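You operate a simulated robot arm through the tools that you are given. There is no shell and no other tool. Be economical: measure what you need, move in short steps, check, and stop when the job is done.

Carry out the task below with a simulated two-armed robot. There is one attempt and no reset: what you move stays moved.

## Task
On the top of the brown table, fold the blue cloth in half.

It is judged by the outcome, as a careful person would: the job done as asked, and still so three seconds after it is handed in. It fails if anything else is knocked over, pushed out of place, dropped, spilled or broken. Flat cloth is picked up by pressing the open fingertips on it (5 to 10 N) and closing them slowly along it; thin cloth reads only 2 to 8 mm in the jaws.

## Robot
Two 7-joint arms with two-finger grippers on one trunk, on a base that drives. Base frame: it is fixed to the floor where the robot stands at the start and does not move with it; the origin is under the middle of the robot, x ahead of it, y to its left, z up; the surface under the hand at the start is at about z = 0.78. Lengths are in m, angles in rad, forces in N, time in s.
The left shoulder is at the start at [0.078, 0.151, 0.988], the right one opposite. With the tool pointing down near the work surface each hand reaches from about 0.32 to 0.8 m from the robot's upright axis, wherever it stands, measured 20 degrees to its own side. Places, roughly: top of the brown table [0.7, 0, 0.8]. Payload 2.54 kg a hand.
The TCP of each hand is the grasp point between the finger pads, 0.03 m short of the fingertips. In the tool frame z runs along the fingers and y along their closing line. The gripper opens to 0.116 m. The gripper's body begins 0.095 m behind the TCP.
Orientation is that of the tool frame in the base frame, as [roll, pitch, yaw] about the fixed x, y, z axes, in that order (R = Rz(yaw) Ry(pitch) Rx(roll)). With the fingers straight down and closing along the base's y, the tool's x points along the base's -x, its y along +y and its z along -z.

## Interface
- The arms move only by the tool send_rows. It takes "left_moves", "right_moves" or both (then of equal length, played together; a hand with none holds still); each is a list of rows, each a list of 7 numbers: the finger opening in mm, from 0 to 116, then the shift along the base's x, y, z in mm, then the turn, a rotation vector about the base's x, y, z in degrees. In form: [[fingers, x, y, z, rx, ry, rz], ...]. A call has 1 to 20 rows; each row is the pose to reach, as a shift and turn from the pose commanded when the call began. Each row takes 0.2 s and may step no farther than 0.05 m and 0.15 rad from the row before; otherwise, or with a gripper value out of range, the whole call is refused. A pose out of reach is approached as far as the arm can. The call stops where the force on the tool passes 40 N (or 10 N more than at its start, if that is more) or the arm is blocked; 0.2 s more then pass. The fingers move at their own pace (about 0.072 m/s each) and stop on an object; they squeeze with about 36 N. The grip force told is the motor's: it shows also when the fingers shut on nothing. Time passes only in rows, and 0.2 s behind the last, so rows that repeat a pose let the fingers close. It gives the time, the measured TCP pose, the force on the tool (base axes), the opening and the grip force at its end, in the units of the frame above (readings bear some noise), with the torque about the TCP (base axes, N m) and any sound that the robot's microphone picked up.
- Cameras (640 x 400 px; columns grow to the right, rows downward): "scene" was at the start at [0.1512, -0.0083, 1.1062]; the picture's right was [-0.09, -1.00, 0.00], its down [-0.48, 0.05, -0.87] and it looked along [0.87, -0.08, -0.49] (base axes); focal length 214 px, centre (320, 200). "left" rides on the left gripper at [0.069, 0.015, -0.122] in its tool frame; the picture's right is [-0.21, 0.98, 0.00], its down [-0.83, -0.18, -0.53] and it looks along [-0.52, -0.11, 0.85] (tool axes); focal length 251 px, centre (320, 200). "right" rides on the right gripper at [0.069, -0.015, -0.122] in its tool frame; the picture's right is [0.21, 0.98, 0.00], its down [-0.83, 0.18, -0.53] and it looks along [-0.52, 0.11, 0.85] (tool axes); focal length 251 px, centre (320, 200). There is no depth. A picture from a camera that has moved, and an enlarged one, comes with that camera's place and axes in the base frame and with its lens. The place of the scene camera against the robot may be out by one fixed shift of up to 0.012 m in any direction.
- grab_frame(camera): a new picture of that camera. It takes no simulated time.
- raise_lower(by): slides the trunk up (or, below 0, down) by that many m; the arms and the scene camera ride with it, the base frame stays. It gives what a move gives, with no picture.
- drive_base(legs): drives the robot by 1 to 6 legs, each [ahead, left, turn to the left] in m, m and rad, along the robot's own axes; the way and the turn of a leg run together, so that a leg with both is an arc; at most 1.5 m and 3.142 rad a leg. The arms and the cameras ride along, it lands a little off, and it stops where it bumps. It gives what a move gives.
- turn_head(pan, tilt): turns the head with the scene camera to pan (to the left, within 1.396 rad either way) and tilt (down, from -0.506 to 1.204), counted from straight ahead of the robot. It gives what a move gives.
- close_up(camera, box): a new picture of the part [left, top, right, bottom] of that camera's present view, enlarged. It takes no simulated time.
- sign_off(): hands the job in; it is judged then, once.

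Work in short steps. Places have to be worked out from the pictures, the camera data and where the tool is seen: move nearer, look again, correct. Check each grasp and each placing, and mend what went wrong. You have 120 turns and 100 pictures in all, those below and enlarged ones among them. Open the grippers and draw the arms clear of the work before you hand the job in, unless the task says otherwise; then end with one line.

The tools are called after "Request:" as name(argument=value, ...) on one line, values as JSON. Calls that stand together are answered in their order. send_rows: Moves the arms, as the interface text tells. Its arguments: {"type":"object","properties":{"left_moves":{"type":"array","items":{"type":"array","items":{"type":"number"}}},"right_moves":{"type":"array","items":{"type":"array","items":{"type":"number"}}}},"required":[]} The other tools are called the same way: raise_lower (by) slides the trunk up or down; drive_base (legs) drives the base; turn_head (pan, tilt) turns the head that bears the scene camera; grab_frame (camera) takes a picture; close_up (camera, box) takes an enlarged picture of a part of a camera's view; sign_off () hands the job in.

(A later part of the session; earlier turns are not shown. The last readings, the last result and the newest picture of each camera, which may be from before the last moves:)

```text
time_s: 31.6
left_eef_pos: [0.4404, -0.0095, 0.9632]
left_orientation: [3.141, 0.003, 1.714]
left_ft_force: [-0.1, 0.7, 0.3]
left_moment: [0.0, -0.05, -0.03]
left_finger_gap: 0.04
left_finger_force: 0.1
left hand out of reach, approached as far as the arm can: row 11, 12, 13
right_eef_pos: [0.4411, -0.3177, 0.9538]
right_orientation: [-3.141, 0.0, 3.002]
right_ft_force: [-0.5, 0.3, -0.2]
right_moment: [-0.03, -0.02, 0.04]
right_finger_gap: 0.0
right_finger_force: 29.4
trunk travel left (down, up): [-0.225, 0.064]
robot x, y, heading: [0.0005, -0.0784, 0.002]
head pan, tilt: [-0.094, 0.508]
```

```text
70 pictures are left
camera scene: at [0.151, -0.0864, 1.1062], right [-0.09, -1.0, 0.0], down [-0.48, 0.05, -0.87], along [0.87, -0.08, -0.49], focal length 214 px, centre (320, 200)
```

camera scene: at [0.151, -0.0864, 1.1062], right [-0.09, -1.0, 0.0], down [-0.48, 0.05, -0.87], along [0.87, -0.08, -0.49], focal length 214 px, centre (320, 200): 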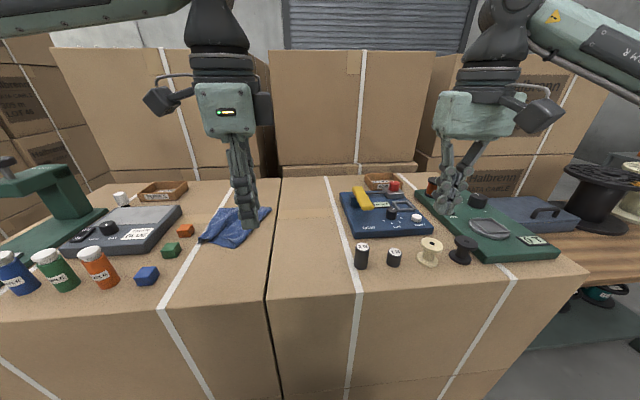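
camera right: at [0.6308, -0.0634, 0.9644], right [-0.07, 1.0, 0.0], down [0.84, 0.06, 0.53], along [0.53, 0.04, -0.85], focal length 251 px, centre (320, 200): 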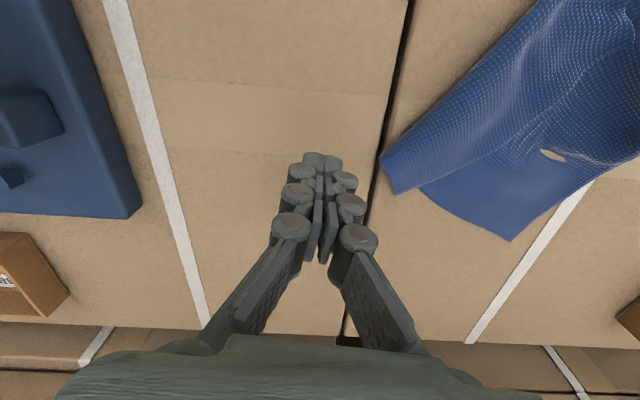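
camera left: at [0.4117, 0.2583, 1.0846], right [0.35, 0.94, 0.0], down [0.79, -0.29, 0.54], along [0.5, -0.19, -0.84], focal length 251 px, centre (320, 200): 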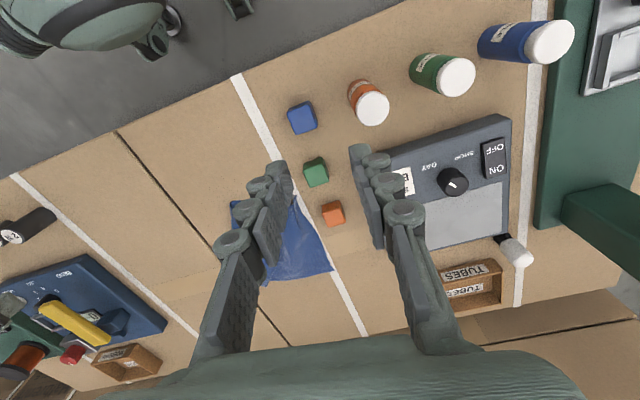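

Now I undo the yaw and test how far the left hand reaches forward from here.

Request:
send_rows(left_moves=[[40, 0, 0, 0, 0, 0, 8], [40, 0, 0, 0, 0, 0, 16], [40, 0, 0, 0, 0, 0, 24], [40, 0, 0, 0, 0, 0, 32], [40, 0, 0, 0, 0, 0, 40], [40, 0, 0, 0, 0, 0, 48], [40, 0, 0, 0, 0, 0, 56], [40, 0, 0, 0, 0, 0, 64], [40, 0, 0, 0, 0, 0, 74], [40, 40, 10, 0, 0, 0, 74], [40, 80, 20, 0, 0, 0, 74], [40, 120, 30, 0, 0, 0, 74], [40, 160, 40, 0, 0, 0, 74], [40, 200, 50, 0, 0, 0, 74], [40, 240, 60, 0, 0, 0, 74], [40, 280, 70, 0, 0, 0, 74]])

Request:
grab_frame(camera="scene")

```text
refused: row 9 steps farther than a row can; nothing moved
```

```text
69 pictures are left
camera scene: at [0.151, -0.0864, 1.1062], right [-0.09, -1.0, 0.0], down [-0.48, 0.05, -0.87], along [0.87, -0.08, -0.49], focal length 214 px, centre (320, 200)
```

scene: 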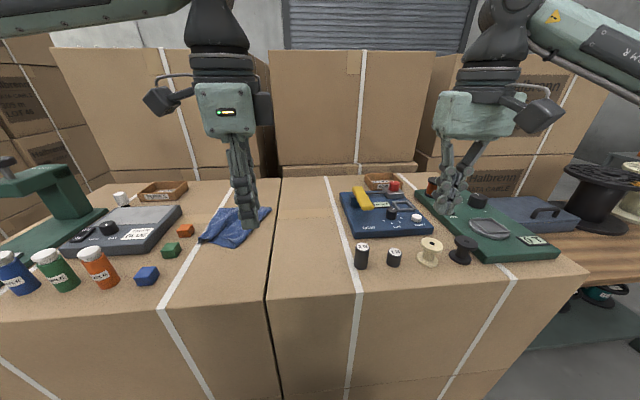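

One row turned too far; I resend with even steps.

Request:
send_rows(left_moves=[[40, 0, 0, 0, 0, 0, 8], [40, 0, 0, 0, 0, 0, 16], [40, 0, 0, 0, 0, 0, 24], [40, 0, 0, 0, 0, 0, 32], [40, 0, 0, 0, 0, 0, 40], [40, 0, 0, 0, 0, 0, 48], [40, 0, 0, 0, 0, 0, 56], [40, 0, 0, 0, 0, 0, 64], [40, 0, 0, 0, 0, 0, 72], [40, 40, 10, 0, 0, 0, 74], [40, 80, 20, 0, 0, 0, 74], [40, 120, 30, 0, 0, 0, 74], [40, 160, 40, 0, 0, 0, 74], [40, 200, 50, 0, 0, 0, 74], [40, 240, 60, 0, 0, 0, 74], [40, 280, 70, 0, 0, 0, 74]])

Request:
grab_frame(camera="scene")

```text
time_s: 35.0
left_eef_pos: [0.6324, 0.1211, 0.941]
left_orientation: [-3.14, 0.003, 3.001]
left_ft_force: [-0.9, 0.7, 0.0]
left_moment: [0.01, -0.01, -0.02]
left_finger_gap: 0.0399
left_finger_force: 0.1
left hand out of reach, approached as far as the arm can: row 10, 11, 12, 13, 14, 15, 16
right_eef_pos: [0.441, -0.3176, 0.9522]
right_orientation: [-3.142, 0.0, 3.002]
right_ft_force: [-0.5, -0.3, 0.1]
right_moment: [-0.01, 0.01, -0.02]
right_finger_gap: 0.0001
right_finger_force: 28.3
trunk travel left (down, up): [-0.225, 0.064]
robot x, y, heading: [0.0002, -0.0779, 0.0]
head pan, tilt: [-0.094, 0.508]
```

```text
68 pictures are left
camera scene: at [0.1511, -0.0864, 1.1062], right [-0.09, -1.0, 0.0], down [-0.48, 0.05, -0.87], along [0.87, -0.08, -0.49], focal length 214 px, centre (320, 200)
```

scene: 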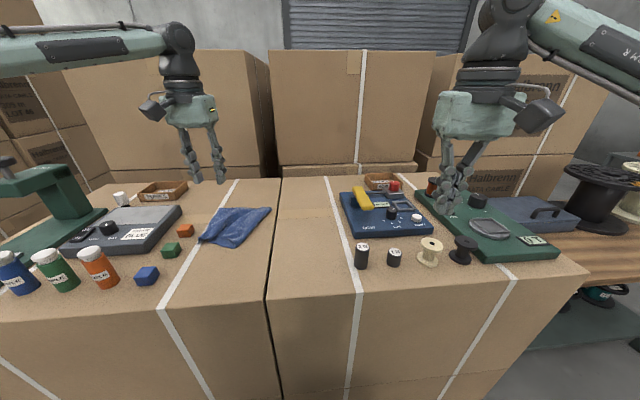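

Left arm's inward limit stays, so I'll use mainly the right arm and corner-by-corner folding. I retract the left and bring the right camera over the cloth for a closer look.

Request:
send_rows(left_moves=[[40, -40, 20, 10, 0, 0, 0], [40, -80, 40, 20, 0, 0, 0], [40, -120, 60, 30, 0, 0, 0], [40, -150, 90, 40, 0, 0, 0], [40, -170, 120, 40, 0, 0, 0], [40, -180, 150, 40, 0, 0, 0], [40, -180, 150, 40, 0, 0, 0], [40, -180, 150, 40, 0, 0, 0]], right_moves=[[0, 10, 40, 0, 0, 0, 0], [0, 20, 80, 0, 0, 0, 0], [0, 30, 120, 0, 0, 0, 0], [0, 40, 160, 0, 0, 0, 0], [0, 50, 200, 0, 0, 0, 0], [0, 60, 240, 0, 0, 0, 0], [0, 70, 280, 0, 0, 0, 0], [0, 80, 320, 0, 0, 0, 0]])

Request:
grab_frame(camera="right")

```text
time_s: 36.8
left_eef_pos: [0.4476, 0.2711, 0.9807]
left_orientation: [-3.14, 0.001, 3.001]
left_ft_force: [-0.1, 0.2, -0.1]
left_moment: [0.0, 0.03, 0.05]
left_finger_gap: 0.0401
left_finger_force: 0.1
right_eef_pos: [0.5225, 0.0045, 0.952]
right_orientation: [3.141, 0.001, 2.999]
right_ft_force: [-0.2, -0.2, -0.7]
right_moment: [-0.01, 0.02, -0.01]
right_finger_gap: 0.0002
right_finger_force: 28.6
trunk travel left (down, up): [-0.225, 0.064]
robot x, y, heading: [0.0003, -0.0802, -0.005]
head pan, tilt: [-0.094, 0.508]
```

```text
67 pictures are left
camera right: at [0.4506, -0.0012, 1.0739], right [-0.08, 1.0, 0.0], down [0.84, 0.06, 0.53], along [0.53, 0.04, -0.85], focal length 251 px, centre (320, 200)
```

right: 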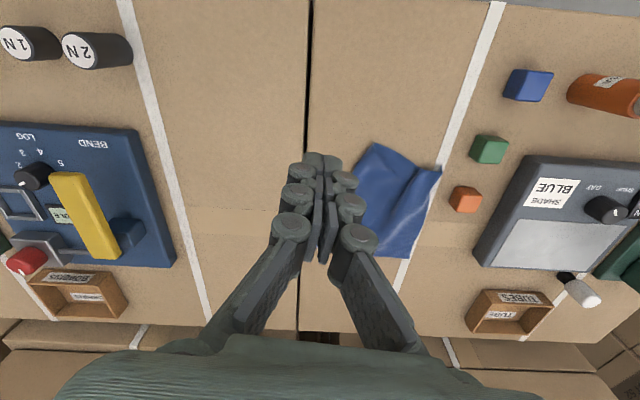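

Request:
close_up(camera="right", box=[330, 130, 458, 270])

```text
2.86 times, centred on (394, 200) of right
camera zoom: at [0.4506, -0.0012, 1.0739], right [-0.08, 1.0, 0.0], down [0.84, 0.06, 0.53], along [0.53, 0.04, -0.85], focal length 718 px, centre (109, 200)
```

zoom: 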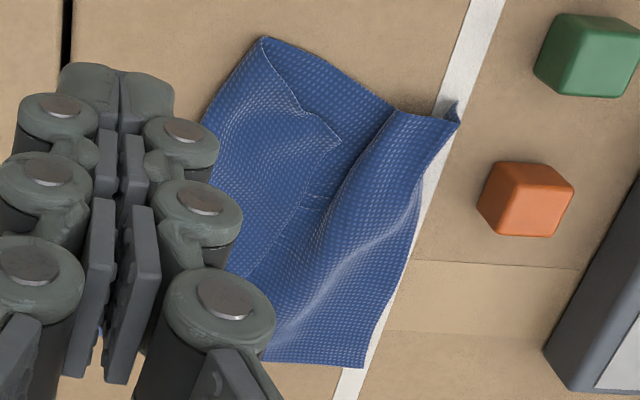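

The near-right corner lies on top at about (0.587, 0.113), with its flap back to a diagonal fold. I'll pick that flap corner with the right hand to unfold the cloth and restart cleanly; first hover and open to 24 mm.

Request:
send_rows(right_moves=[[10, 20, 28, 0, 0, 0, 0], [24, 45, 56, -20, 0, 0, 0], [24, 68, 84, -50, 0, 0, 0], [24, 68, 84, -85, 0, 0, 0], [24, 68, 84, -105, 0, 0, 0]])

Request:
grab_frame(camera="right")

Request:
close_up(camera="scene", box=[170, 190, 298, 270])

```text
time_s: 38.0
left_eef_pos: [0.4471, 0.2707, 0.9828]
left_orientation: [-3.14, 0.001, 3.002]
left_ft_force: [-0.7, -0.3, 0.1]
left_moment: [0.02, 0.0, 0.04]
left_finger_gap: 0.04
left_finger_force: 0.0
right_eef_pos: [0.5918, 0.0862, 0.8476]
right_orientation: [3.141, 0.0, 3.003]
right_ft_force: [-0.4, -0.1, -0.3]
right_moment: [0.0, 0.01, 0.03]
right_finger_gap: 0.0242
right_finger_force: 0.2
trunk travel left (down, up): [-0.225, 0.064]
robot x, y, heading: [0.0005, -0.0762, 0.001]
head pan, tilt: [-0.094, 0.508]
```

```text
65 pictures are left
camera right: at [0.5198, 0.0807, 0.9694], right [-0.08, 1.0, 0.0], down [0.84, 0.06, 0.53], along [0.53, 0.04, -0.85], focal length 251 px, centre (320, 200)
```

right: 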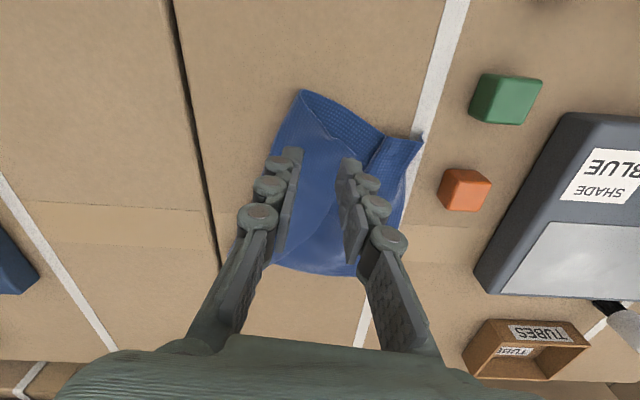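

```text
5.00 times, centred on (234, 230) of scene
camera zoom: at [0.1512, -0.0864, 1.1062], right [-0.09, -1.0, 0.0], down [-0.48, 0.05, -0.87], along [0.87, -0.08, -0.49], focal length 1072 px, centre (750, 50)
```

zoom: 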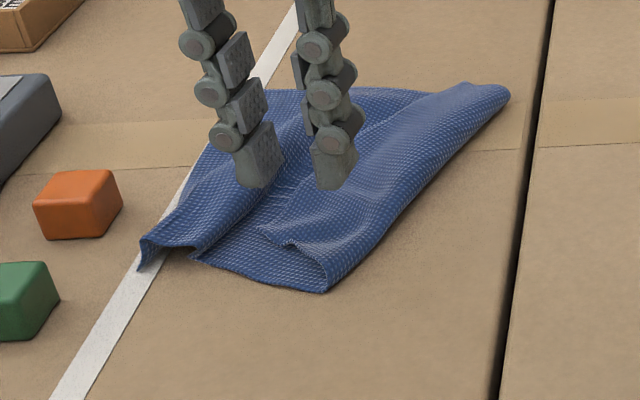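

The left finger would land just off the flap, so I shift 12 mm right and 8 mm nearer, narrow to 16 mm, and descend to feel contact.

Request:
send_rows(right_moves=[[16, -8, -12, -5, 0, 0, 0], [16, -8, -12, -18, 0, 0, 0], [16, -8, -12, -26, 0, 0, 0], [16, -8, -12, -30, 0, 0, 0], [16, -8, -12, -33, 0, 0, 0]])

Request:
close_up(camera="scene", box=[170, 190, 298, 270])

```text
time_s: 39.2
left_eef_pos: [0.448, 0.2696, 0.9818]
left_orientation: [-3.141, 0.002, 3.002]
left_ft_force: [0.1, 0.5, 1.2]
left_moment: [-0.02, 0.02, -0.03]
left_finger_gap: 0.0399
left_finger_force: 0.1
right_eef_pos: [0.5826, 0.0746, 0.8152]
right_orientation: [-3.141, -0.001, 3.002]
right_ft_force: [-0.4, -0.1, 0.1]
right_moment: [-0.01, 0.02, 0.01]
right_finger_gap: 0.0159
right_finger_force: 0.1
trunk travel left (down, up): [-0.225, 0.064]
robot x, y, heading: [0.0006, -0.0775, -0.003]
head pan, tilt: [-0.094, 0.508]
```

```text
5.00 times, centred on (234, 230) of scene
camera zoom: at [0.1512, -0.0865, 1.1062], right [-0.09, -1.0, 0.0], down [-0.48, 0.05, -0.87], along [0.87, -0.08, -0.49], focal length 1072 px, centre (750, 50)
```

zoom: 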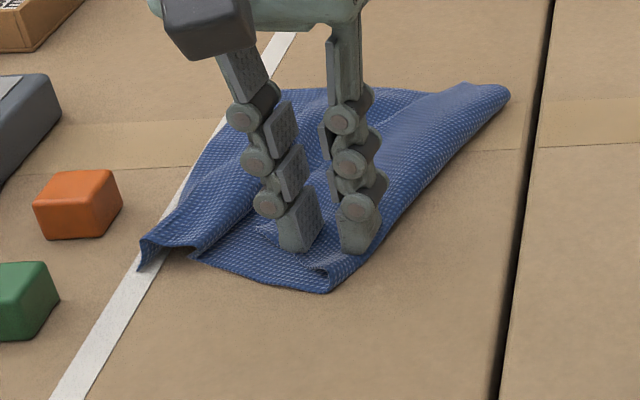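

Both fingers are over the flap. I press gently.

Request:
send_rows(right_moves=[[16, 0, 0, -2, 0, 0, 0], [16, 0, 0, -3, 0, 0, 0], [16, 0, 0, -3, 0, 0, 0]])

```text
time_s: 40.0
left_eef_pos: [0.4467, 0.27, 0.9821]
left_orientation: [-3.141, 0.003, 3.002]
left_ft_force: [0.6, 0.1, 0.5]
left_moment: [-0.01, 0.01, 0.0]
left_finger_gap: 0.0402
left_finger_force: 0.1
right_eef_pos: [0.5834, 0.074, 0.8117]
right_orientation: [3.141, -0.001, 3.003]
right_ft_force: [0.7, -0.7, 1.2]
right_moment: [-0.01, -0.01, -0.03]
right_finger_gap: 0.0158
right_finger_force: 0.0
trunk travel left (down, up): [-0.225, 0.064]
robot x, y, heading: [0.0009, -0.0772, -0.003]
head pan, tilt: [-0.094, 0.508]
```

Light touch; a little more pressure, then close slowly and lift 25 mm.

Request:
send_rows(right_moves=[[16, 0, 0, -1, 0, 0, 0], [14, 0, 0, -1, 0, 0, 0], [12, 0, 0, -1, 0, 0, 0], [10, 0, 0, -1, 0, 0, 0], [8, 0, 0, -1, 0, 0, 0], [6, 0, 0, -1, 0, 0, 0], [4, 0, 0, -1, 0, 0, 0], [2, 0, 0, -1, 0, 0, 0], [0, 0, 0, -1, 0, 0, 0], [0, 0, 0, -1, 0, 0, 0], [0, 0, 0, -1, 0, 0, 0], [0, 0, 0, 8, 0, 0, 0], [0, 0, 0, 16, 0, 0, 0], [0, 0, 0, 25, 0, 0, 0]])

Request:
close_up(camera="scene", box=[170, 190, 298, 270])

```text
time_s: 43.0
left_eef_pos: [0.4473, 0.2708, 0.9817]
left_orientation: [-3.141, 0.001, 3.002]
left_ft_force: [-0.8, -0.2, 0.2]
left_moment: [0.03, 0.0, -0.02]
left_finger_gap: 0.0401
left_finger_force: 0.0
right_eef_pos: [0.5824, 0.0746, 0.8356]
right_orientation: [3.141, 0.001, 3.001]
right_ft_force: [-0.2, -0.5, -1.8]
right_moment: [-0.03, -0.01, 0.0]
right_finger_gap: 0.0069
right_finger_force: 34.4
trunk travel left (down, up): [-0.225, 0.064]
robot x, y, heading: [0.0029, -0.0772, 0.0]
head pan, tilt: [-0.094, 0.508]
```

```text
5.00 times, centred on (234, 230) of scene
camera zoom: at [0.151, -0.0864, 1.1062], right [-0.09, -1.0, 0.0], down [-0.48, 0.05, -0.87], along [0.87, -0.08, -0.49], focal length 1072 px, centre (750, 50)
```

zoom: 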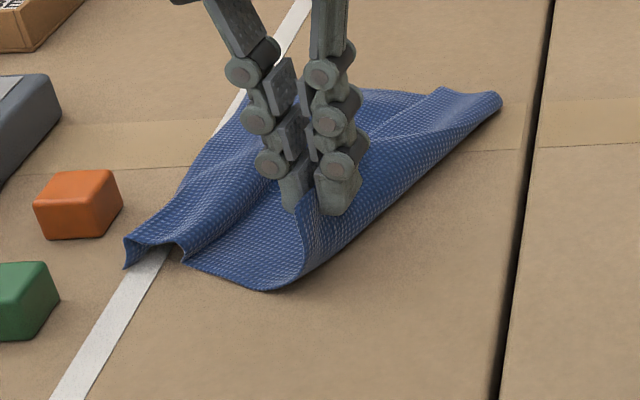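

A good hold (6.9 mm), bottom layer left behind. I carry the flap up and to the right to unfold it, ending low on the table.

Request:
send_rows(right_moves=[[0, -3, -10, 15, 0, 0, 0], [0, -8, -25, 25, 0, 0, 0], [0, -14, -42, 30, 0, 0, 0], [0, -20, -60, 28, 0, 0, 0], [0, -26, -78, 20, 0, 0, 0], [0, -30, -95, 5, 0, 0, 0], [0, -33, -108, -10, 0, 0, 0], [0, -35, -118, -20, 0, 0, 0], [0, -36, -124, -22, 0, 0, 0], [0, -36, -124, -22, 0, 0, 0]])

Request:
grab_frame(camera="scene")

Request:
close_up(camera="scene", box=[170, 180, 330, 280])

```text
time_s: 45.2
left_eef_pos: [0.4483, 0.2696, 0.983]
left_orientation: [-3.141, 0.003, 3.001]
left_ft_force: [0.3, 0.0, -0.7]
left_moment: [-0.01, -0.02, 0.02]
left_finger_gap: 0.0401
left_finger_force: 0.1
right_eef_pos: [0.5471, -0.0501, 0.8157]
right_orientation: [-3.141, 0.001, 3.001]
right_ft_force: [0.3, 0.8, 1.0]
right_moment: [0.0, -0.05, 0.0]
right_finger_gap: 0.0
right_finger_force: 25.2
trunk travel left (down, up): [-0.225, 0.064]
robot x, y, heading: [0.0022, -0.0761, 0.0]
head pan, tilt: [-0.094, 0.508]
```

```text
61 pictures are left
camera scene: at [0.1511, -0.0864, 1.1062], right [-0.09, -1.0, 0.0], down [-0.48, 0.05, -0.87], along [0.87, -0.08, -0.49], focal length 214 px, centre (320, 200)
```

scene: 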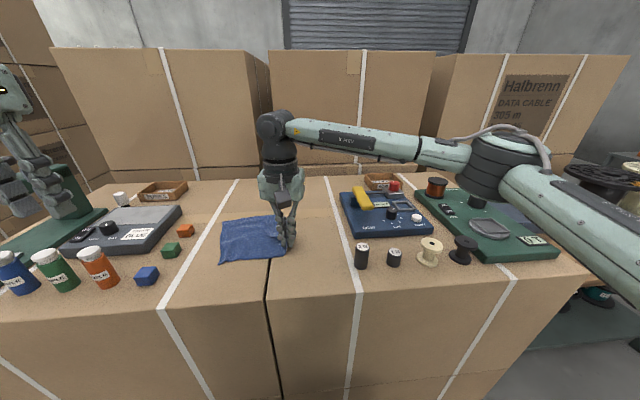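

```text
4.00 times, centred on (250, 230) of scene
camera zoom: at [0.1511, -0.0864, 1.1062], right [-0.09, -1.0, 0.0], down [-0.48, 0.05, -0.87], along [0.87, -0.08, -0.49], focal length 858 px, centre (600, 80)
```

zoom: 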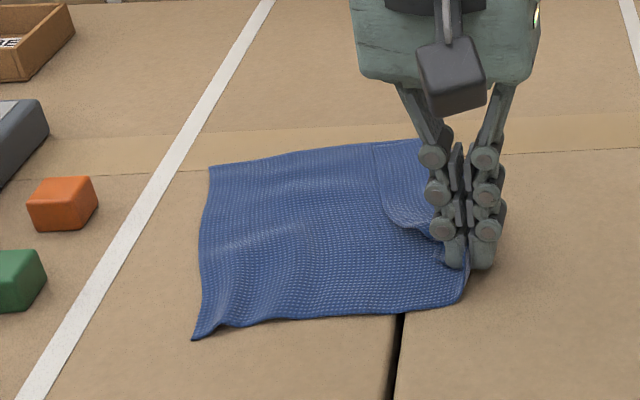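

Nearly flat again. I release and raise the hand to see the right side.

Request:
send_rows(right_moves=[[8, 0, 0, 0, 0, 0, 0], [20, 0, 0, 2, 0, 0, 0], [25, 0, 0, 15, 0, 0, 0], [25, 0, -10, 50, 0, 0, 0], [25, -20, -40, 90, 0, 0, 0], [25, -40, -80, 110, 0, 0, 0], [25, -50, -110, 120, 0, 0, 0]])

Request:
close_up(camera="scene", box=[200, 190, 328, 270])

Request:
grab_frame(camera="right")

```text
refused: row 5 steps farther than a row can; nothing moved
```

```text
5.00 times, centred on (264, 230) of scene
camera zoom: at [0.1511, -0.0864, 1.1062], right [-0.09, -1.0, 0.0], down [-0.48, 0.05, -0.87], along [0.87, -0.08, -0.49], focal length 1072 px, centre (600, 50)
```

zoom: 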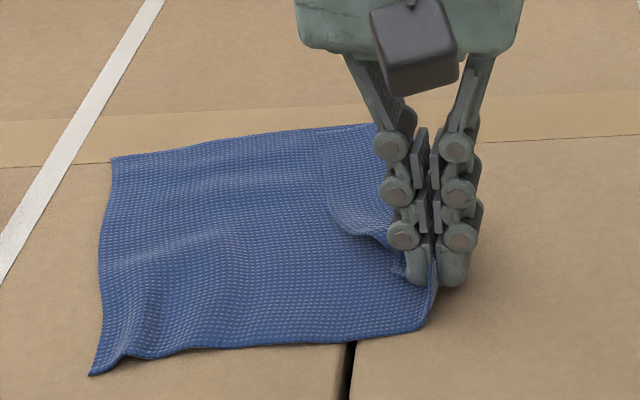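

```text
58 pictures are left
camera right: at [0.4745, -0.055, 0.9372], right [-0.08, 1.0, 0.0], down [0.84, 0.06, 0.53], along [0.53, 0.04, -0.85], focal length 251 px, centre (320, 200)
```

right: 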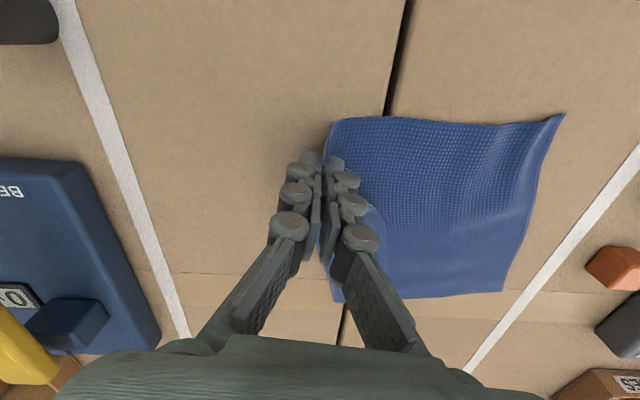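

I resend the release with smaller steps.

Request:
send_rows(right_moves=[[8, 0, 0, 0, 0, 0, 0], [20, 0, 0, 2, 0, 0, 0], [25, 0, 0, 15, 0, 0, 0], [25, 0, -10, 50, 0, 0, 0], [25, -15, -30, 80, 0, 0, 0], [25, -30, -60, 100, 0, 0, 0], [25, -45, -95, 120, 0, 0, 0]])

Request:
close_up(camera="scene", box=[200, 190, 328, 270])

Request:
grab_frame(camera="right")

```text
time_s: 46.8
left_eef_pos: [0.4466, 0.2708, 0.9824]
left_orientation: [-3.141, 0.001, 3.002]
left_ft_force: [-0.8, 0.5, 0.4]
left_moment: [-0.04, 0.01, 0.02]
left_finger_gap: 0.0402
left_finger_force: 0.0
right_eef_pos: [0.4996, -0.1453, 0.9348]
right_orientation: [3.142, -0.001, 3.001]
right_ft_force: [0.6, 0.8, 0.1]
right_moment: [0.07, -0.02, -0.05]
right_finger_gap: 0.0251
right_finger_force: 0.1
trunk travel left (down, up): [-0.225, 0.064]
robot x, y, heading: [-0.0013, -0.076, 0.003]
head pan, tilt: [-0.094, 0.508]
```

```text
5.00 times, centred on (264, 230) of scene
camera zoom: at [0.151, -0.0868, 1.1062], right [-0.09, -1.0, 0.0], down [-0.48, 0.05, -0.87], along [0.87, -0.08, -0.49], focal length 1072 px, centre (600, 50)
```

zoom: 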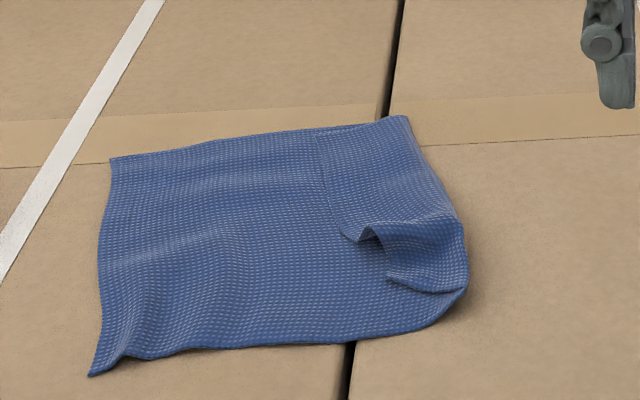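

```text
56 pictures are left
camera right: at [0.428, -0.1508, 1.0568], right [-0.08, 1.0, 0.0], down [0.84, 0.06, 0.53], along [0.53, 0.04, -0.85], focal length 251 px, centre (320, 200)
```

right: 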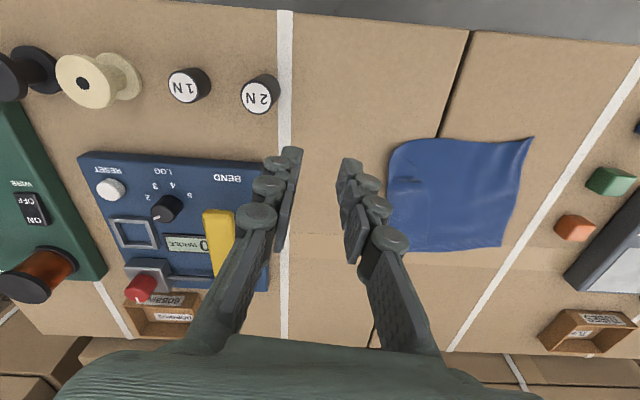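

The right-hand strip (about 4–5 cm) remains folded over on top with its free edge facing left — a good start for a right-over-left fold. I drive the base 7 cm left so the right arm can reach the far-left corner, then re-look.

Request:
drive_base(legs=[[0, 0.07, 0]])

Request:
close_up(camera="scene", box=[230, 190, 358, 270])

Request:
grab_frame(camera="right")

```text
time_s: 48.2
left_eef_pos: [0.4475, 0.3387, 0.981]
left_orientation: [-3.141, 0.002, 3.001]
left_ft_force: [-0.1, 0.1, 0.1]
left_moment: [0.01, -0.04, -0.02]
left_finger_gap: 0.0398
left_finger_force: 0.0
right_eef_pos: [0.5005, -0.0758, 0.9341]
right_orientation: [3.141, -0.002, 3.002]
right_ft_force: [-0.1, 0.6, 0.1]
right_moment: [0.02, 0.01, 0.0]
right_finger_gap: 0.0251
right_finger_force: 0.1
trunk travel left (down, up): [-0.225, 0.064]
robot x, y, heading: [-0.0019, -0.0109, -0.0]
head pan, tilt: [-0.094, 0.508]
```

```text
5.00 times, centred on (294, 230) of scene
camera zoom: at [0.1512, -0.0176, 1.1062], right [-0.09, -1.0, 0.0], down [-0.48, 0.05, -0.87], along [0.87, -0.08, -0.49], focal length 1072 px, centre (450, 50)
```

zoom: 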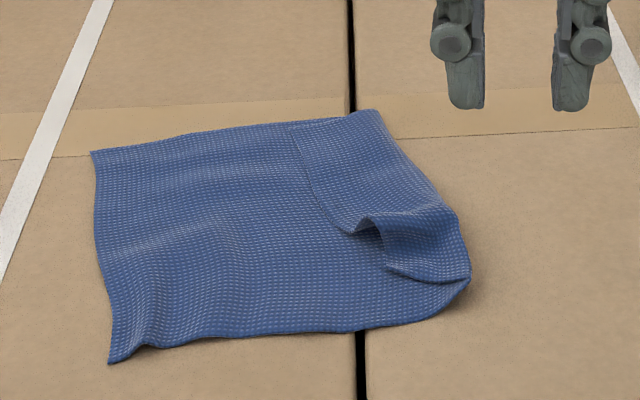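

```text
54 pictures are left
camera right: at [0.4287, -0.0813, 1.0565], right [-0.08, 1.0, 0.0], down [0.84, 0.06, 0.53], along [0.53, 0.04, -0.85], focal length 251 px, centre (320, 200)
```

right: 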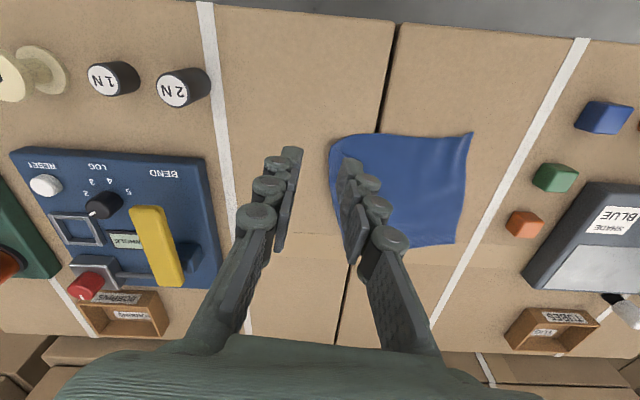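

I move the right hand over the far part of the flap (≈0.648, 0.006), hovering.

Request:
send_rows(right_moves=[[16, 40, 20, 0, 0, 0, 0], [16, 75, 40, -20, 0, 0, 0], [16, 110, 62, -40, 0, 0, 0], [16, 148, 82, -60, 0, 0, 0], [16, 148, 82, -89, 0, 0, 0], [16, 148, 82, -100, 0, 0, 0]])

Request:
close_up(camera="scene", box=[230, 190, 358, 270])

Request:
grab_frame(camera="right")

```text
time_s: 49.6
left_eef_pos: [0.4475, 0.338, 0.9819]
left_orientation: [-3.14, 0.003, 3.002]
left_ft_force: [0.8, -0.6, -0.2]
left_moment: [-0.02, 0.01, -0.01]
left_finger_gap: 0.0398
left_finger_force: 0.1
right_eef_pos: [0.6485, 0.0065, 0.8338]
right_orientation: [3.14, 0.0, 3.003]
right_ft_force: [0.4, 0.2, -0.4]
right_moment: [-0.01, -0.04, 0.03]
right_finger_gap: 0.0159
right_finger_force: 0.0
trunk travel left (down, up): [-0.225, 0.064]
robot x, y, heading: [0.0012, -0.0099, -0.0]
head pan, tilt: [-0.094, 0.508]
```

```text
5.00 times, centred on (294, 230) of scene
camera zoom: at [0.1513, -0.0178, 1.1062], right [-0.09, -1.0, 0.0], down [-0.48, 0.05, -0.87], along [0.87, -0.08, -0.49], focal length 1072 px, centre (450, 50)
```

zoom: 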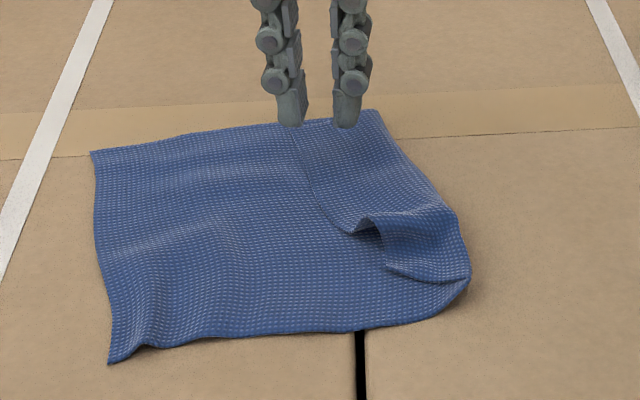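

```text
52 pictures are left
camera right: at [0.5769, 0.0, 0.9566], right [-0.08, 1.0, 0.0], down [0.84, 0.06, 0.53], along [0.53, 0.04, -0.85], focal length 251 px, centre (320, 200)
```

right: 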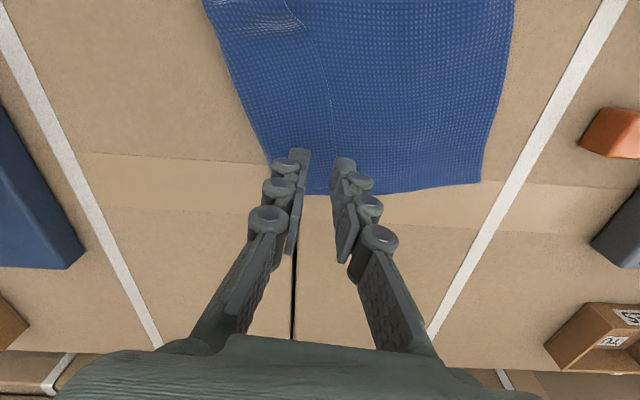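

The flap edge is ~11 mm left of the hand centre and the crease ~39 mm right, so I shift 12 mm right and 6 mm farther, then lower to contact.

Request:
send_rows(right_moves=[[16, 6, -12, 0, 0, 0, 0], [16, 6, -12, -10, 0, 0, 0], [16, 6, -12, -18, 0, 0, 0], [16, 6, -12, -21, 0, 0, 0], [16, 6, -12, -22, 0, 0, 0], [16, 6, -12, -22, 0, 0, 0]])

Request:
close_up(camera="scene", box=[230, 190, 358, 270])

```text
time_s: 51.0
left_eef_pos: [0.4464, 0.338, 0.9828]
left_orientation: [-3.14, 0.001, 3.003]
left_ft_force: [-0.5, -0.4, -0.7]
left_moment: [0.01, 0.02, -0.02]
left_finger_gap: 0.04
left_finger_force: 0.0
right_eef_pos: [0.6556, -0.0061, 0.8118]
right_orientation: [3.141, 0.0, 3.003]
right_ft_force: [0.8, 0.0, 1.1]
right_moment: [0.02, -0.02, -0.03]
right_finger_gap: 0.0158
right_finger_force: 0.0
trunk travel left (down, up): [-0.225, 0.064]
robot x, y, heading: [0.0017, -0.0066, 0.003]
head pan, tilt: [-0.094, 0.508]
```

```text
5.00 times, centred on (294, 230) of scene
camera zoom: at [0.1512, -0.0178, 1.1062], right [-0.09, -1.0, 0.0], down [-0.48, 0.05, -0.87], along [0.87, -0.08, -0.49], focal length 1072 px, centre (450, 50)
```

zoom: 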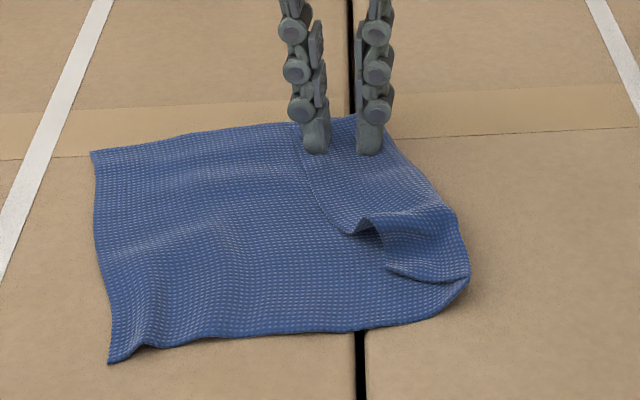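

Both tips sit on the flap at ~1 N. I press a bit more, close slowly and lift 20 mm.

Request:
send_rows(right_moves=[[16, 0, 0, -1.5, 0, 0, 0], [14, 0, 0, -1.5, 0, 0, 0], [12, 0, 0, -1.5, 0, 0, 0], [10, 0, 0, -1.5, 0, 0, 0], [8, 0, 0, -1.5, 0, 0, 0], [6, 0, 0, -1.5, 0, 0, 0], [4, 0, 0, -1.5, 0, 0, 0], [2, 0, 0, -1.5, 0, 0, 0], [0, 0, 0, -1.5, 0, 0, 0], [0, 0, 0, -1.5, 0, 0, 0], [0, 0, 0, -1.5, 0, 0, 0], [0, 0, 0, 6, 0, 0, 0], [0, 0, 0, 13, 0, 0, 0], [0, 0, 0, 20, 0, 0, 0]])

Request:
close_up(camera="scene", box=[230, 190, 358, 270])

```text
time_s: 54.0
left_eef_pos: [0.4481, 0.3389, 0.9817]
left_orientation: [-3.14, 0.001, 3.004]
left_ft_force: [0.5, -0.7, 0.8]
left_moment: [-0.01, 0.02, -0.02]
left_finger_gap: 0.0402
left_finger_force: 0.0
right_eef_pos: [0.6554, -0.0059, 0.8319]
right_orientation: [3.141, 0.0, 3.002]
right_ft_force: [-0.3, 0.7, 3.4]
right_moment: [0.01, 0.02, -0.02]
right_finger_gap: 0.0029
right_finger_force: 37.1
trunk travel left (down, up): [-0.225, 0.064]
robot x, y, heading: [0.0029, -0.0106, 0.005]
head pan, tilt: [-0.094, 0.508]
```

```text
5.00 times, centred on (294, 230) of scene
camera zoom: at [0.1511, -0.0178, 1.1062], right [-0.09, -1.0, 0.0], down [-0.48, 0.05, -0.87], along [0.87, -0.08, -0.49], focal length 1072 px, centre (450, 50)
```

zoom: 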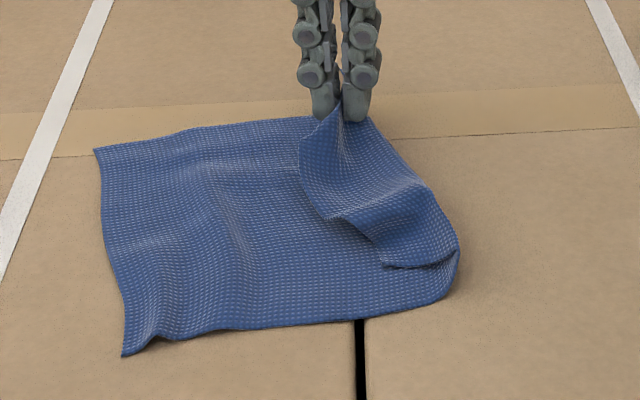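

The far part of the flap is held as a single layer. I carry it left ~114 mm (and 14 mm nearer) to bring its corner onto the far-left corner, then lower.

Request:
send_rows(right_moves=[[0, 0, 8, 10, 0, 0, 0], [0, -2, 20, 20, 0, 0, 0], [0, -4, 34, 25, 0, 0, 0], [0, -6, 48, 27, 0, 0, 0], [0, -8, 62, 27, 0, 0, 0], [0, -10, 76, 24, 0, 0, 0], [0, -11, 90, 18, 0, 0, 0], [0, -13, 102, 8, 0, 0, 0], [0, -14, 111, -4, 0, 0, 0], [0, -14, 116, -12, 0, 0, 0], [0, -14, 116, -15, 0, 0, 0]])

Request:
close_up(camera="scene", box=[230, 190, 358, 270])

Request:
grab_frame(camera="right")

```text
time_s: 56.4
left_eef_pos: [0.4463, 0.3395, 0.9832]
left_orientation: [-3.14, 0.002, 3.001]
left_ft_force: [0.6, 0.6, -0.2]
left_moment: [0.02, 0.01, -0.03]
left_finger_gap: 0.0401
left_finger_force: 0.0
right_eef_pos: [0.6393, 0.1106, 0.8182]
right_orientation: [-3.141, -0.001, 3.003]
right_ft_force: [0.3, 0.2, 1.0]
right_moment: [0.02, -0.02, -0.03]
right_finger_gap: 0.0052
right_finger_force: 31.1
trunk travel left (down, up): [-0.225, 0.064]
robot x, y, heading: [0.0022, -0.0078, 0.002]
head pan, tilt: [-0.094, 0.508]
```

```text
5.00 times, centred on (294, 230) of scene
camera zoom: at [0.1511, -0.0178, 1.1062], right [-0.09, -1.0, 0.0], down [-0.48, 0.05, -0.87], along [0.87, -0.08, -0.49], focal length 1072 px, centre (450, 50)
```

zoom: 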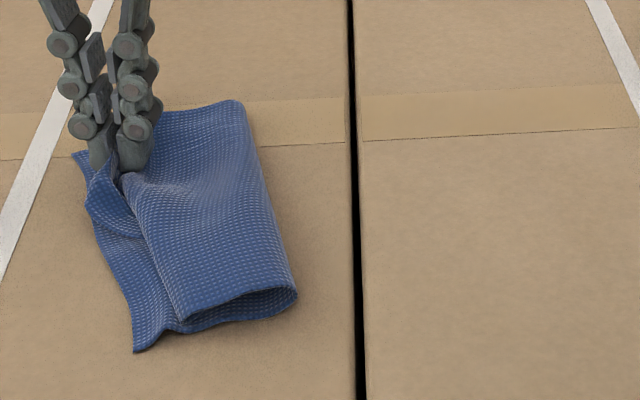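

```text
48 pictures are left
camera right: at [0.5685, 0.1043, 0.9395], right [-0.08, 1.0, 0.0], down [0.84, 0.06, 0.53], along [0.53, 0.04, -0.85], focal length 251 px, centre (320, 200)
```

right: 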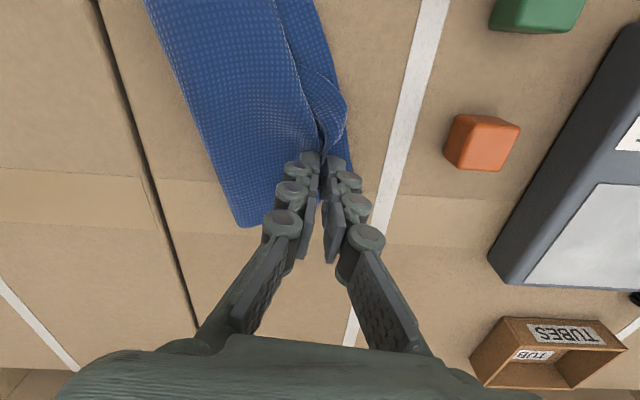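

Very nice: the whole right half came over and follows the left edge. I lower slightly, open just enough, and lift straight out.

Request:
send_rows(right_moves=[[0, 0, 0, -3, 0, 0, 0], [6, 0, 0, -3, 0, 0, 0], [12, 0, 0, -3, 0, 0, 0], [14, 0, 0, -1, 0, 0, 0], [14, 0, 0, 10, 0, 0, 0], [14, 0, 0, 40, 0, 0, 0], [14, 0, -30, 70, 0, 0, 0], [14, -20, -70, 90, 0, 0, 0], [14, -40, -110, 100, 0, 0, 0]])

Request:
close_up(camera="scene", box=[230, 190, 358, 270])

Request:
grab_frame(camera="right")

```text
time_s: 58.4
left_eef_pos: [0.4475, 0.3383, 0.9813]
left_orientation: [3.14, 0.002, 3.004]
left_ft_force: [0.1, 0.3, 0.3]
left_moment: [-0.01, -0.02, -0.01]
left_finger_gap: 0.0402
left_finger_force: 0.1
right_eef_pos: [0.6002, -0.0014, 0.9172]
right_orientation: [-3.141, -0.001, 3.002]
right_ft_force: [-0.2, -0.5, -0.1]
right_moment: [0.02, -0.01, 0.0]
right_finger_gap: 0.0137
right_finger_force: 0.0
trunk travel left (down, up): [-0.225, 0.064]
robot x, y, heading: [-0.0, -0.0098, -0.001]
head pan, tilt: [-0.094, 0.508]
```

```text
5.00 times, centred on (294, 230) of scene
camera zoom: at [0.151, -0.0183, 1.1062], right [-0.09, -1.0, 0.0], down [-0.48, 0.05, -0.87], along [0.87, -0.08, -0.49], focal length 1072 px, centre (450, 50)
```

zoom: 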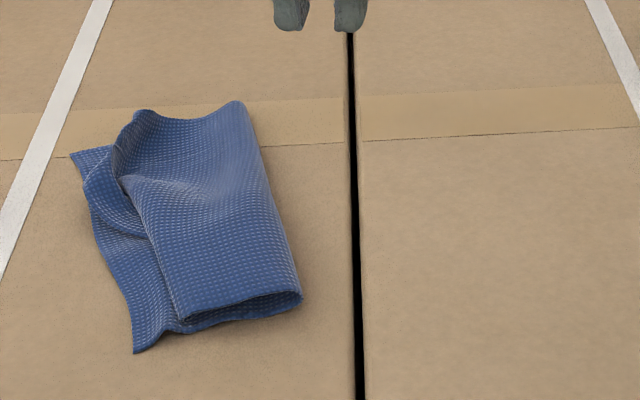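

```text
46 pictures are left
camera right: at [0.5273, -0.0068, 1.0402], right [-0.08, 1.0, 0.0], down [0.84, 0.06, 0.53], along [0.53, 0.04, -0.85], focal length 251 px, centre (320, 200)
```

right: 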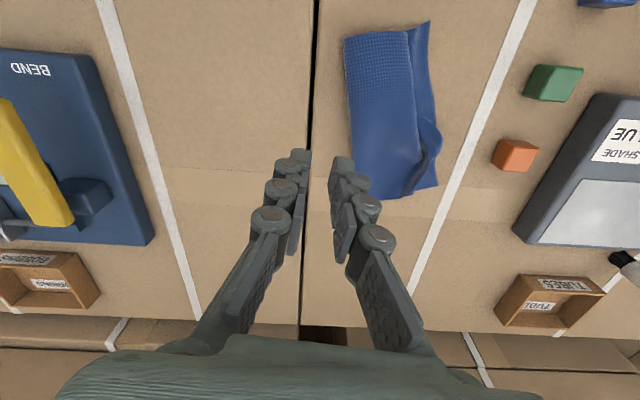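

Close to done: the near-right corner is still ~20 mm short of the near-left corner, and the far pinch left a standing ripple. I'll pinch the top layer near that near corner and move it over; first hover.

Request:
send_rows(right_moves=[[14, -20, 15, -20, 0, 0, 0], [16, -45, 35, -45, 0, 0, 0], [16, -68, 57, -70, 0, 0, 0], [16, -68, 57, -85, 0, 0, 0], [16, -68, 57, -90, 0, 0, 0]])

Request:
close_up(camera="scene", box=[230, 190, 358, 270])

Request:
grab_frame(camera="right")

```text
time_s: 59.6
left_eef_pos: [0.4486, 0.3382, 0.9817]
left_orientation: [-3.139, 0.002, 3.003]
left_ft_force: [0.0, 0.2, -0.4]
left_moment: [0.0, -0.01, -0.01]
left_finger_gap: 0.0401
left_finger_force: 0.0
right_eef_pos: [0.5327, 0.057, 0.8274]
right_orientation: [3.141, 0.002, 3.0]
right_ft_force: [0.5, 0.4, 0.3]
right_moment: [0.0, 0.0, 0.02]
right_finger_gap: 0.0159
right_finger_force: 0.1
trunk travel left (down, up): [-0.225, 0.064]
robot x, y, heading: [0.0013, -0.0126, -0.002]
head pan, tilt: [-0.094, 0.508]
```

```text
5.00 times, centred on (294, 230) of scene
camera zoom: at [0.1512, -0.0178, 1.1062], right [-0.09, -1.0, 0.0], down [-0.48, 0.05, -0.87], along [0.87, -0.08, -0.49], focal length 1072 px, centre (450, 50)
```

zoom: 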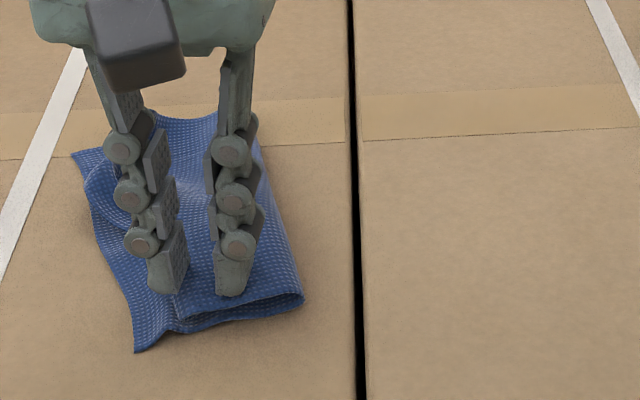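

```text
44 pictures are left
camera right: at [0.4602, 0.0508, 0.9496], right [-0.08, 1.0, 0.0], down [0.84, 0.06, 0.53], along [0.53, 0.04, -0.85], focal length 251 px, centre (320, 200)
```

right: 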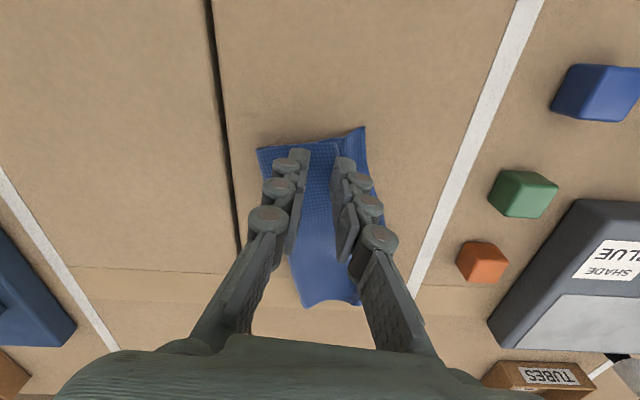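

The left finger is just over the top layer's edge; I shift 11 mm right, 5 mm farther, and lower to contact.

Request:
send_rows(right_moves=[[16, 5, -11, 0, 0, 0, 0], [16, 5, -11, -8, 0, 0, 0], [16, 5, -11, -13, 0, 0, 0], [16, 5, -11, -15, 0, 0, 0], [16, 5, -11, -15, 0, 0, 0]])

Request:
close_up(camera="scene", box=[230, 190, 358, 270])

```text
time_s: 60.8
left_eef_pos: [0.4461, 0.3387, 0.9815]
left_orientation: [-3.139, 0.001, 3.003]
left_ft_force: [0.1, -1.0, 0.3]
left_moment: [0.0, 0.03, 0.0]
left_finger_gap: 0.0397
left_finger_force: 0.0
right_eef_pos: [0.5374, 0.0457, 0.8133]
right_orientation: [3.141, 0.001, 3.002]
right_ft_force: [0.6, -0.1, 2.9]
right_moment: [0.04, -0.06, 0.01]
right_finger_gap: 0.0161
right_finger_force: 0.0
trunk travel left (down, up): [-0.225, 0.064]
robot x, y, heading: [-0.0024, -0.0113, 0.001]
head pan, tilt: [-0.094, 0.508]
```

```text
5.00 times, centred on (294, 230) of scene
camera zoom: at [0.1511, -0.0178, 1.1063], right [-0.09, -1.0, 0.0], down [-0.48, 0.05, -0.87], along [0.87, -0.08, -0.49], focal length 1072 px, centre (450, 50)
```

zoom: 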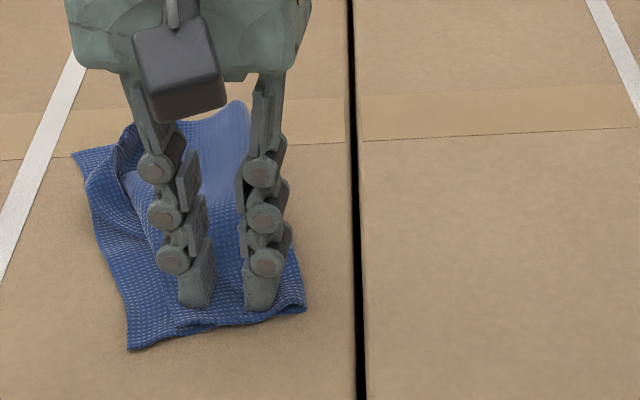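

Contact at 3 N on the top layer. I press slightly, close slowly, and lift 10 mm.

Request:
send_rows(right_moves=[[16, 0, 0, -1, 0, 0, 0], [14, 0, 0, -1, 0, 0, 0], [12, 0, 0, -1, 0, 0, 0], [10, 0, 0, -1, 0, 0, 0], [8, 0, 0, -1, 0, 0, 0], [6, 0, 0, -1, 0, 0, 0], [4, 0, 0, -1, 0, 0, 0], [2, 0, 0, -1, 0, 0, 0], [0, 0, 0, -1, 0, 0, 0], [0, 0, 0, -1, 0, 0, 0], [0, 0, 0, -1, 0, 0, 0], [0, 0, 0, 5, 0, 0, 0], [0, 0, 0, 10, 0, 0, 0]])

Request:
close_up(camera="scene", box=[230, 190, 358, 270])

```text
time_s: 63.6
left_eef_pos: [0.4456, 0.3388, 0.9817]
left_orientation: [-3.14, -0.001, 3.002]
left_ft_force: [0.4, -0.1, -0.4]
left_moment: [0.0, -0.01, 0.01]
left_finger_gap: 0.04
left_finger_force: 0.1
right_eef_pos: [0.5349, 0.0457, 0.8229]
right_orientation: [3.14, 0.0, 3.003]
right_ft_force: [-0.9, 1.1, -1.3]
right_moment: [-0.05, 0.02, -0.01]
right_finger_gap: 0.0054
right_finger_force: 37.7
trunk travel left (down, up): [-0.225, 0.064]
robot x, y, heading: [-0.005, -0.0066, 0.002]
head pan, tilt: [-0.094, 0.508]
```

```text
5.00 times, centred on (294, 230) of scene
camera zoom: at [0.1511, -0.0177, 1.1062], right [-0.09, -1.0, 0.0], down [-0.48, 0.05, -0.87], along [0.87, -0.08, -0.49], focal length 1072 px, centre (450, 50)
```

zoom: 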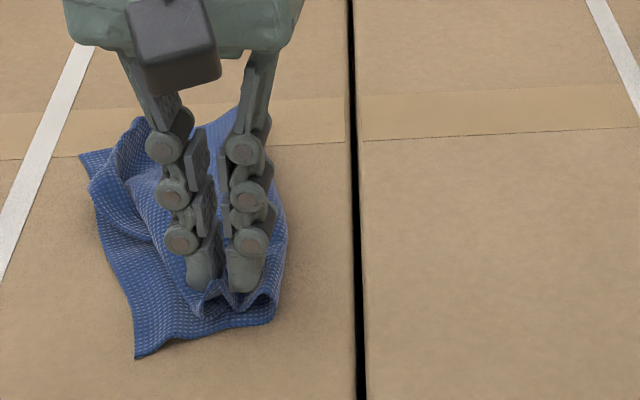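

Held (5.4 mm). I lift a bit and move it left ~32 mm and 8 mm nearer, then lower.

Request:
send_rows(right_moves=[[0, 0, 3, 10, 0, 0, 0], [0, -2, 10, 18, 0, 0, 0], [0, -5, 18, 18, 0, 0, 0], [0, -7, 26, 14, 0, 0, 0], [0, -8, 32, 4, 0, 0, 0], [0, -8, 34, -5, 0, 0, 0], [0, -8, 34, -5, 0, 0, 0]])

Request:
close_up(camera="scene", box=[230, 190, 358, 270])

Request:
grab_frame(camera="right")

```text
time_s: 65.2
left_eef_pos: [0.4468, 0.3389, 0.9825]
left_orientation: [-3.138, 0.001, 3.003]
left_ft_force: [0.1, -0.5, 0.0]
left_moment: [-0.02, -0.01, -0.03]
left_finger_gap: 0.0401
left_finger_force: 0.1
right_eef_pos: [0.5298, 0.0792, 0.8159]
right_orientation: [3.14, 0.0, 3.002]
right_ft_force: [0.7, -1.2, -1.2]
right_moment: [0.0, 0.01, 0.0]
right_finger_gap: 0.0063
right_finger_force: 35.6
trunk travel left (down, up): [-0.225, 0.064]
robot x, y, heading: [0.0034, -0.0101, 0.001]
head pan, tilt: [-0.094, 0.508]
```

```text
5.00 times, centred on (294, 230) of scene
camera zoom: at [0.1511, -0.0178, 1.1062], right [-0.09, -1.0, 0.0], down [-0.48, 0.05, -0.87], along [0.87, -0.08, -0.49], focal length 1072 px, centre (450, 50)
```

zoom: 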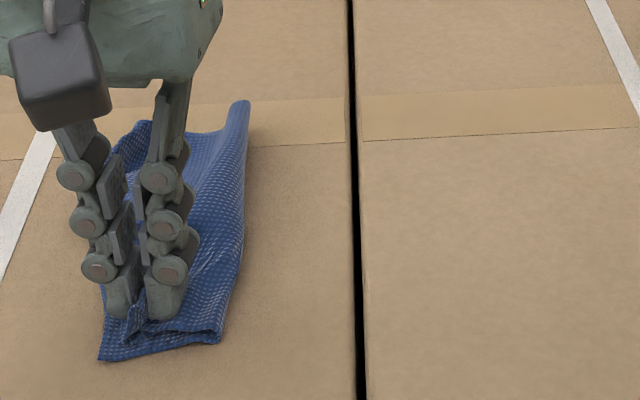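

```text
40 pictures are left
camera right: at [0.4575, 0.0746, 0.939], right [-0.08, 1.0, 0.0], down [0.84, 0.06, 0.53], along [0.53, 0.04, -0.85], focal length 251 px, centre (320, 200)
```

right: 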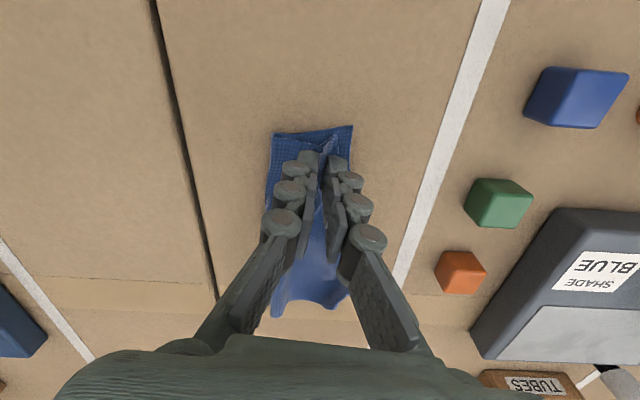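

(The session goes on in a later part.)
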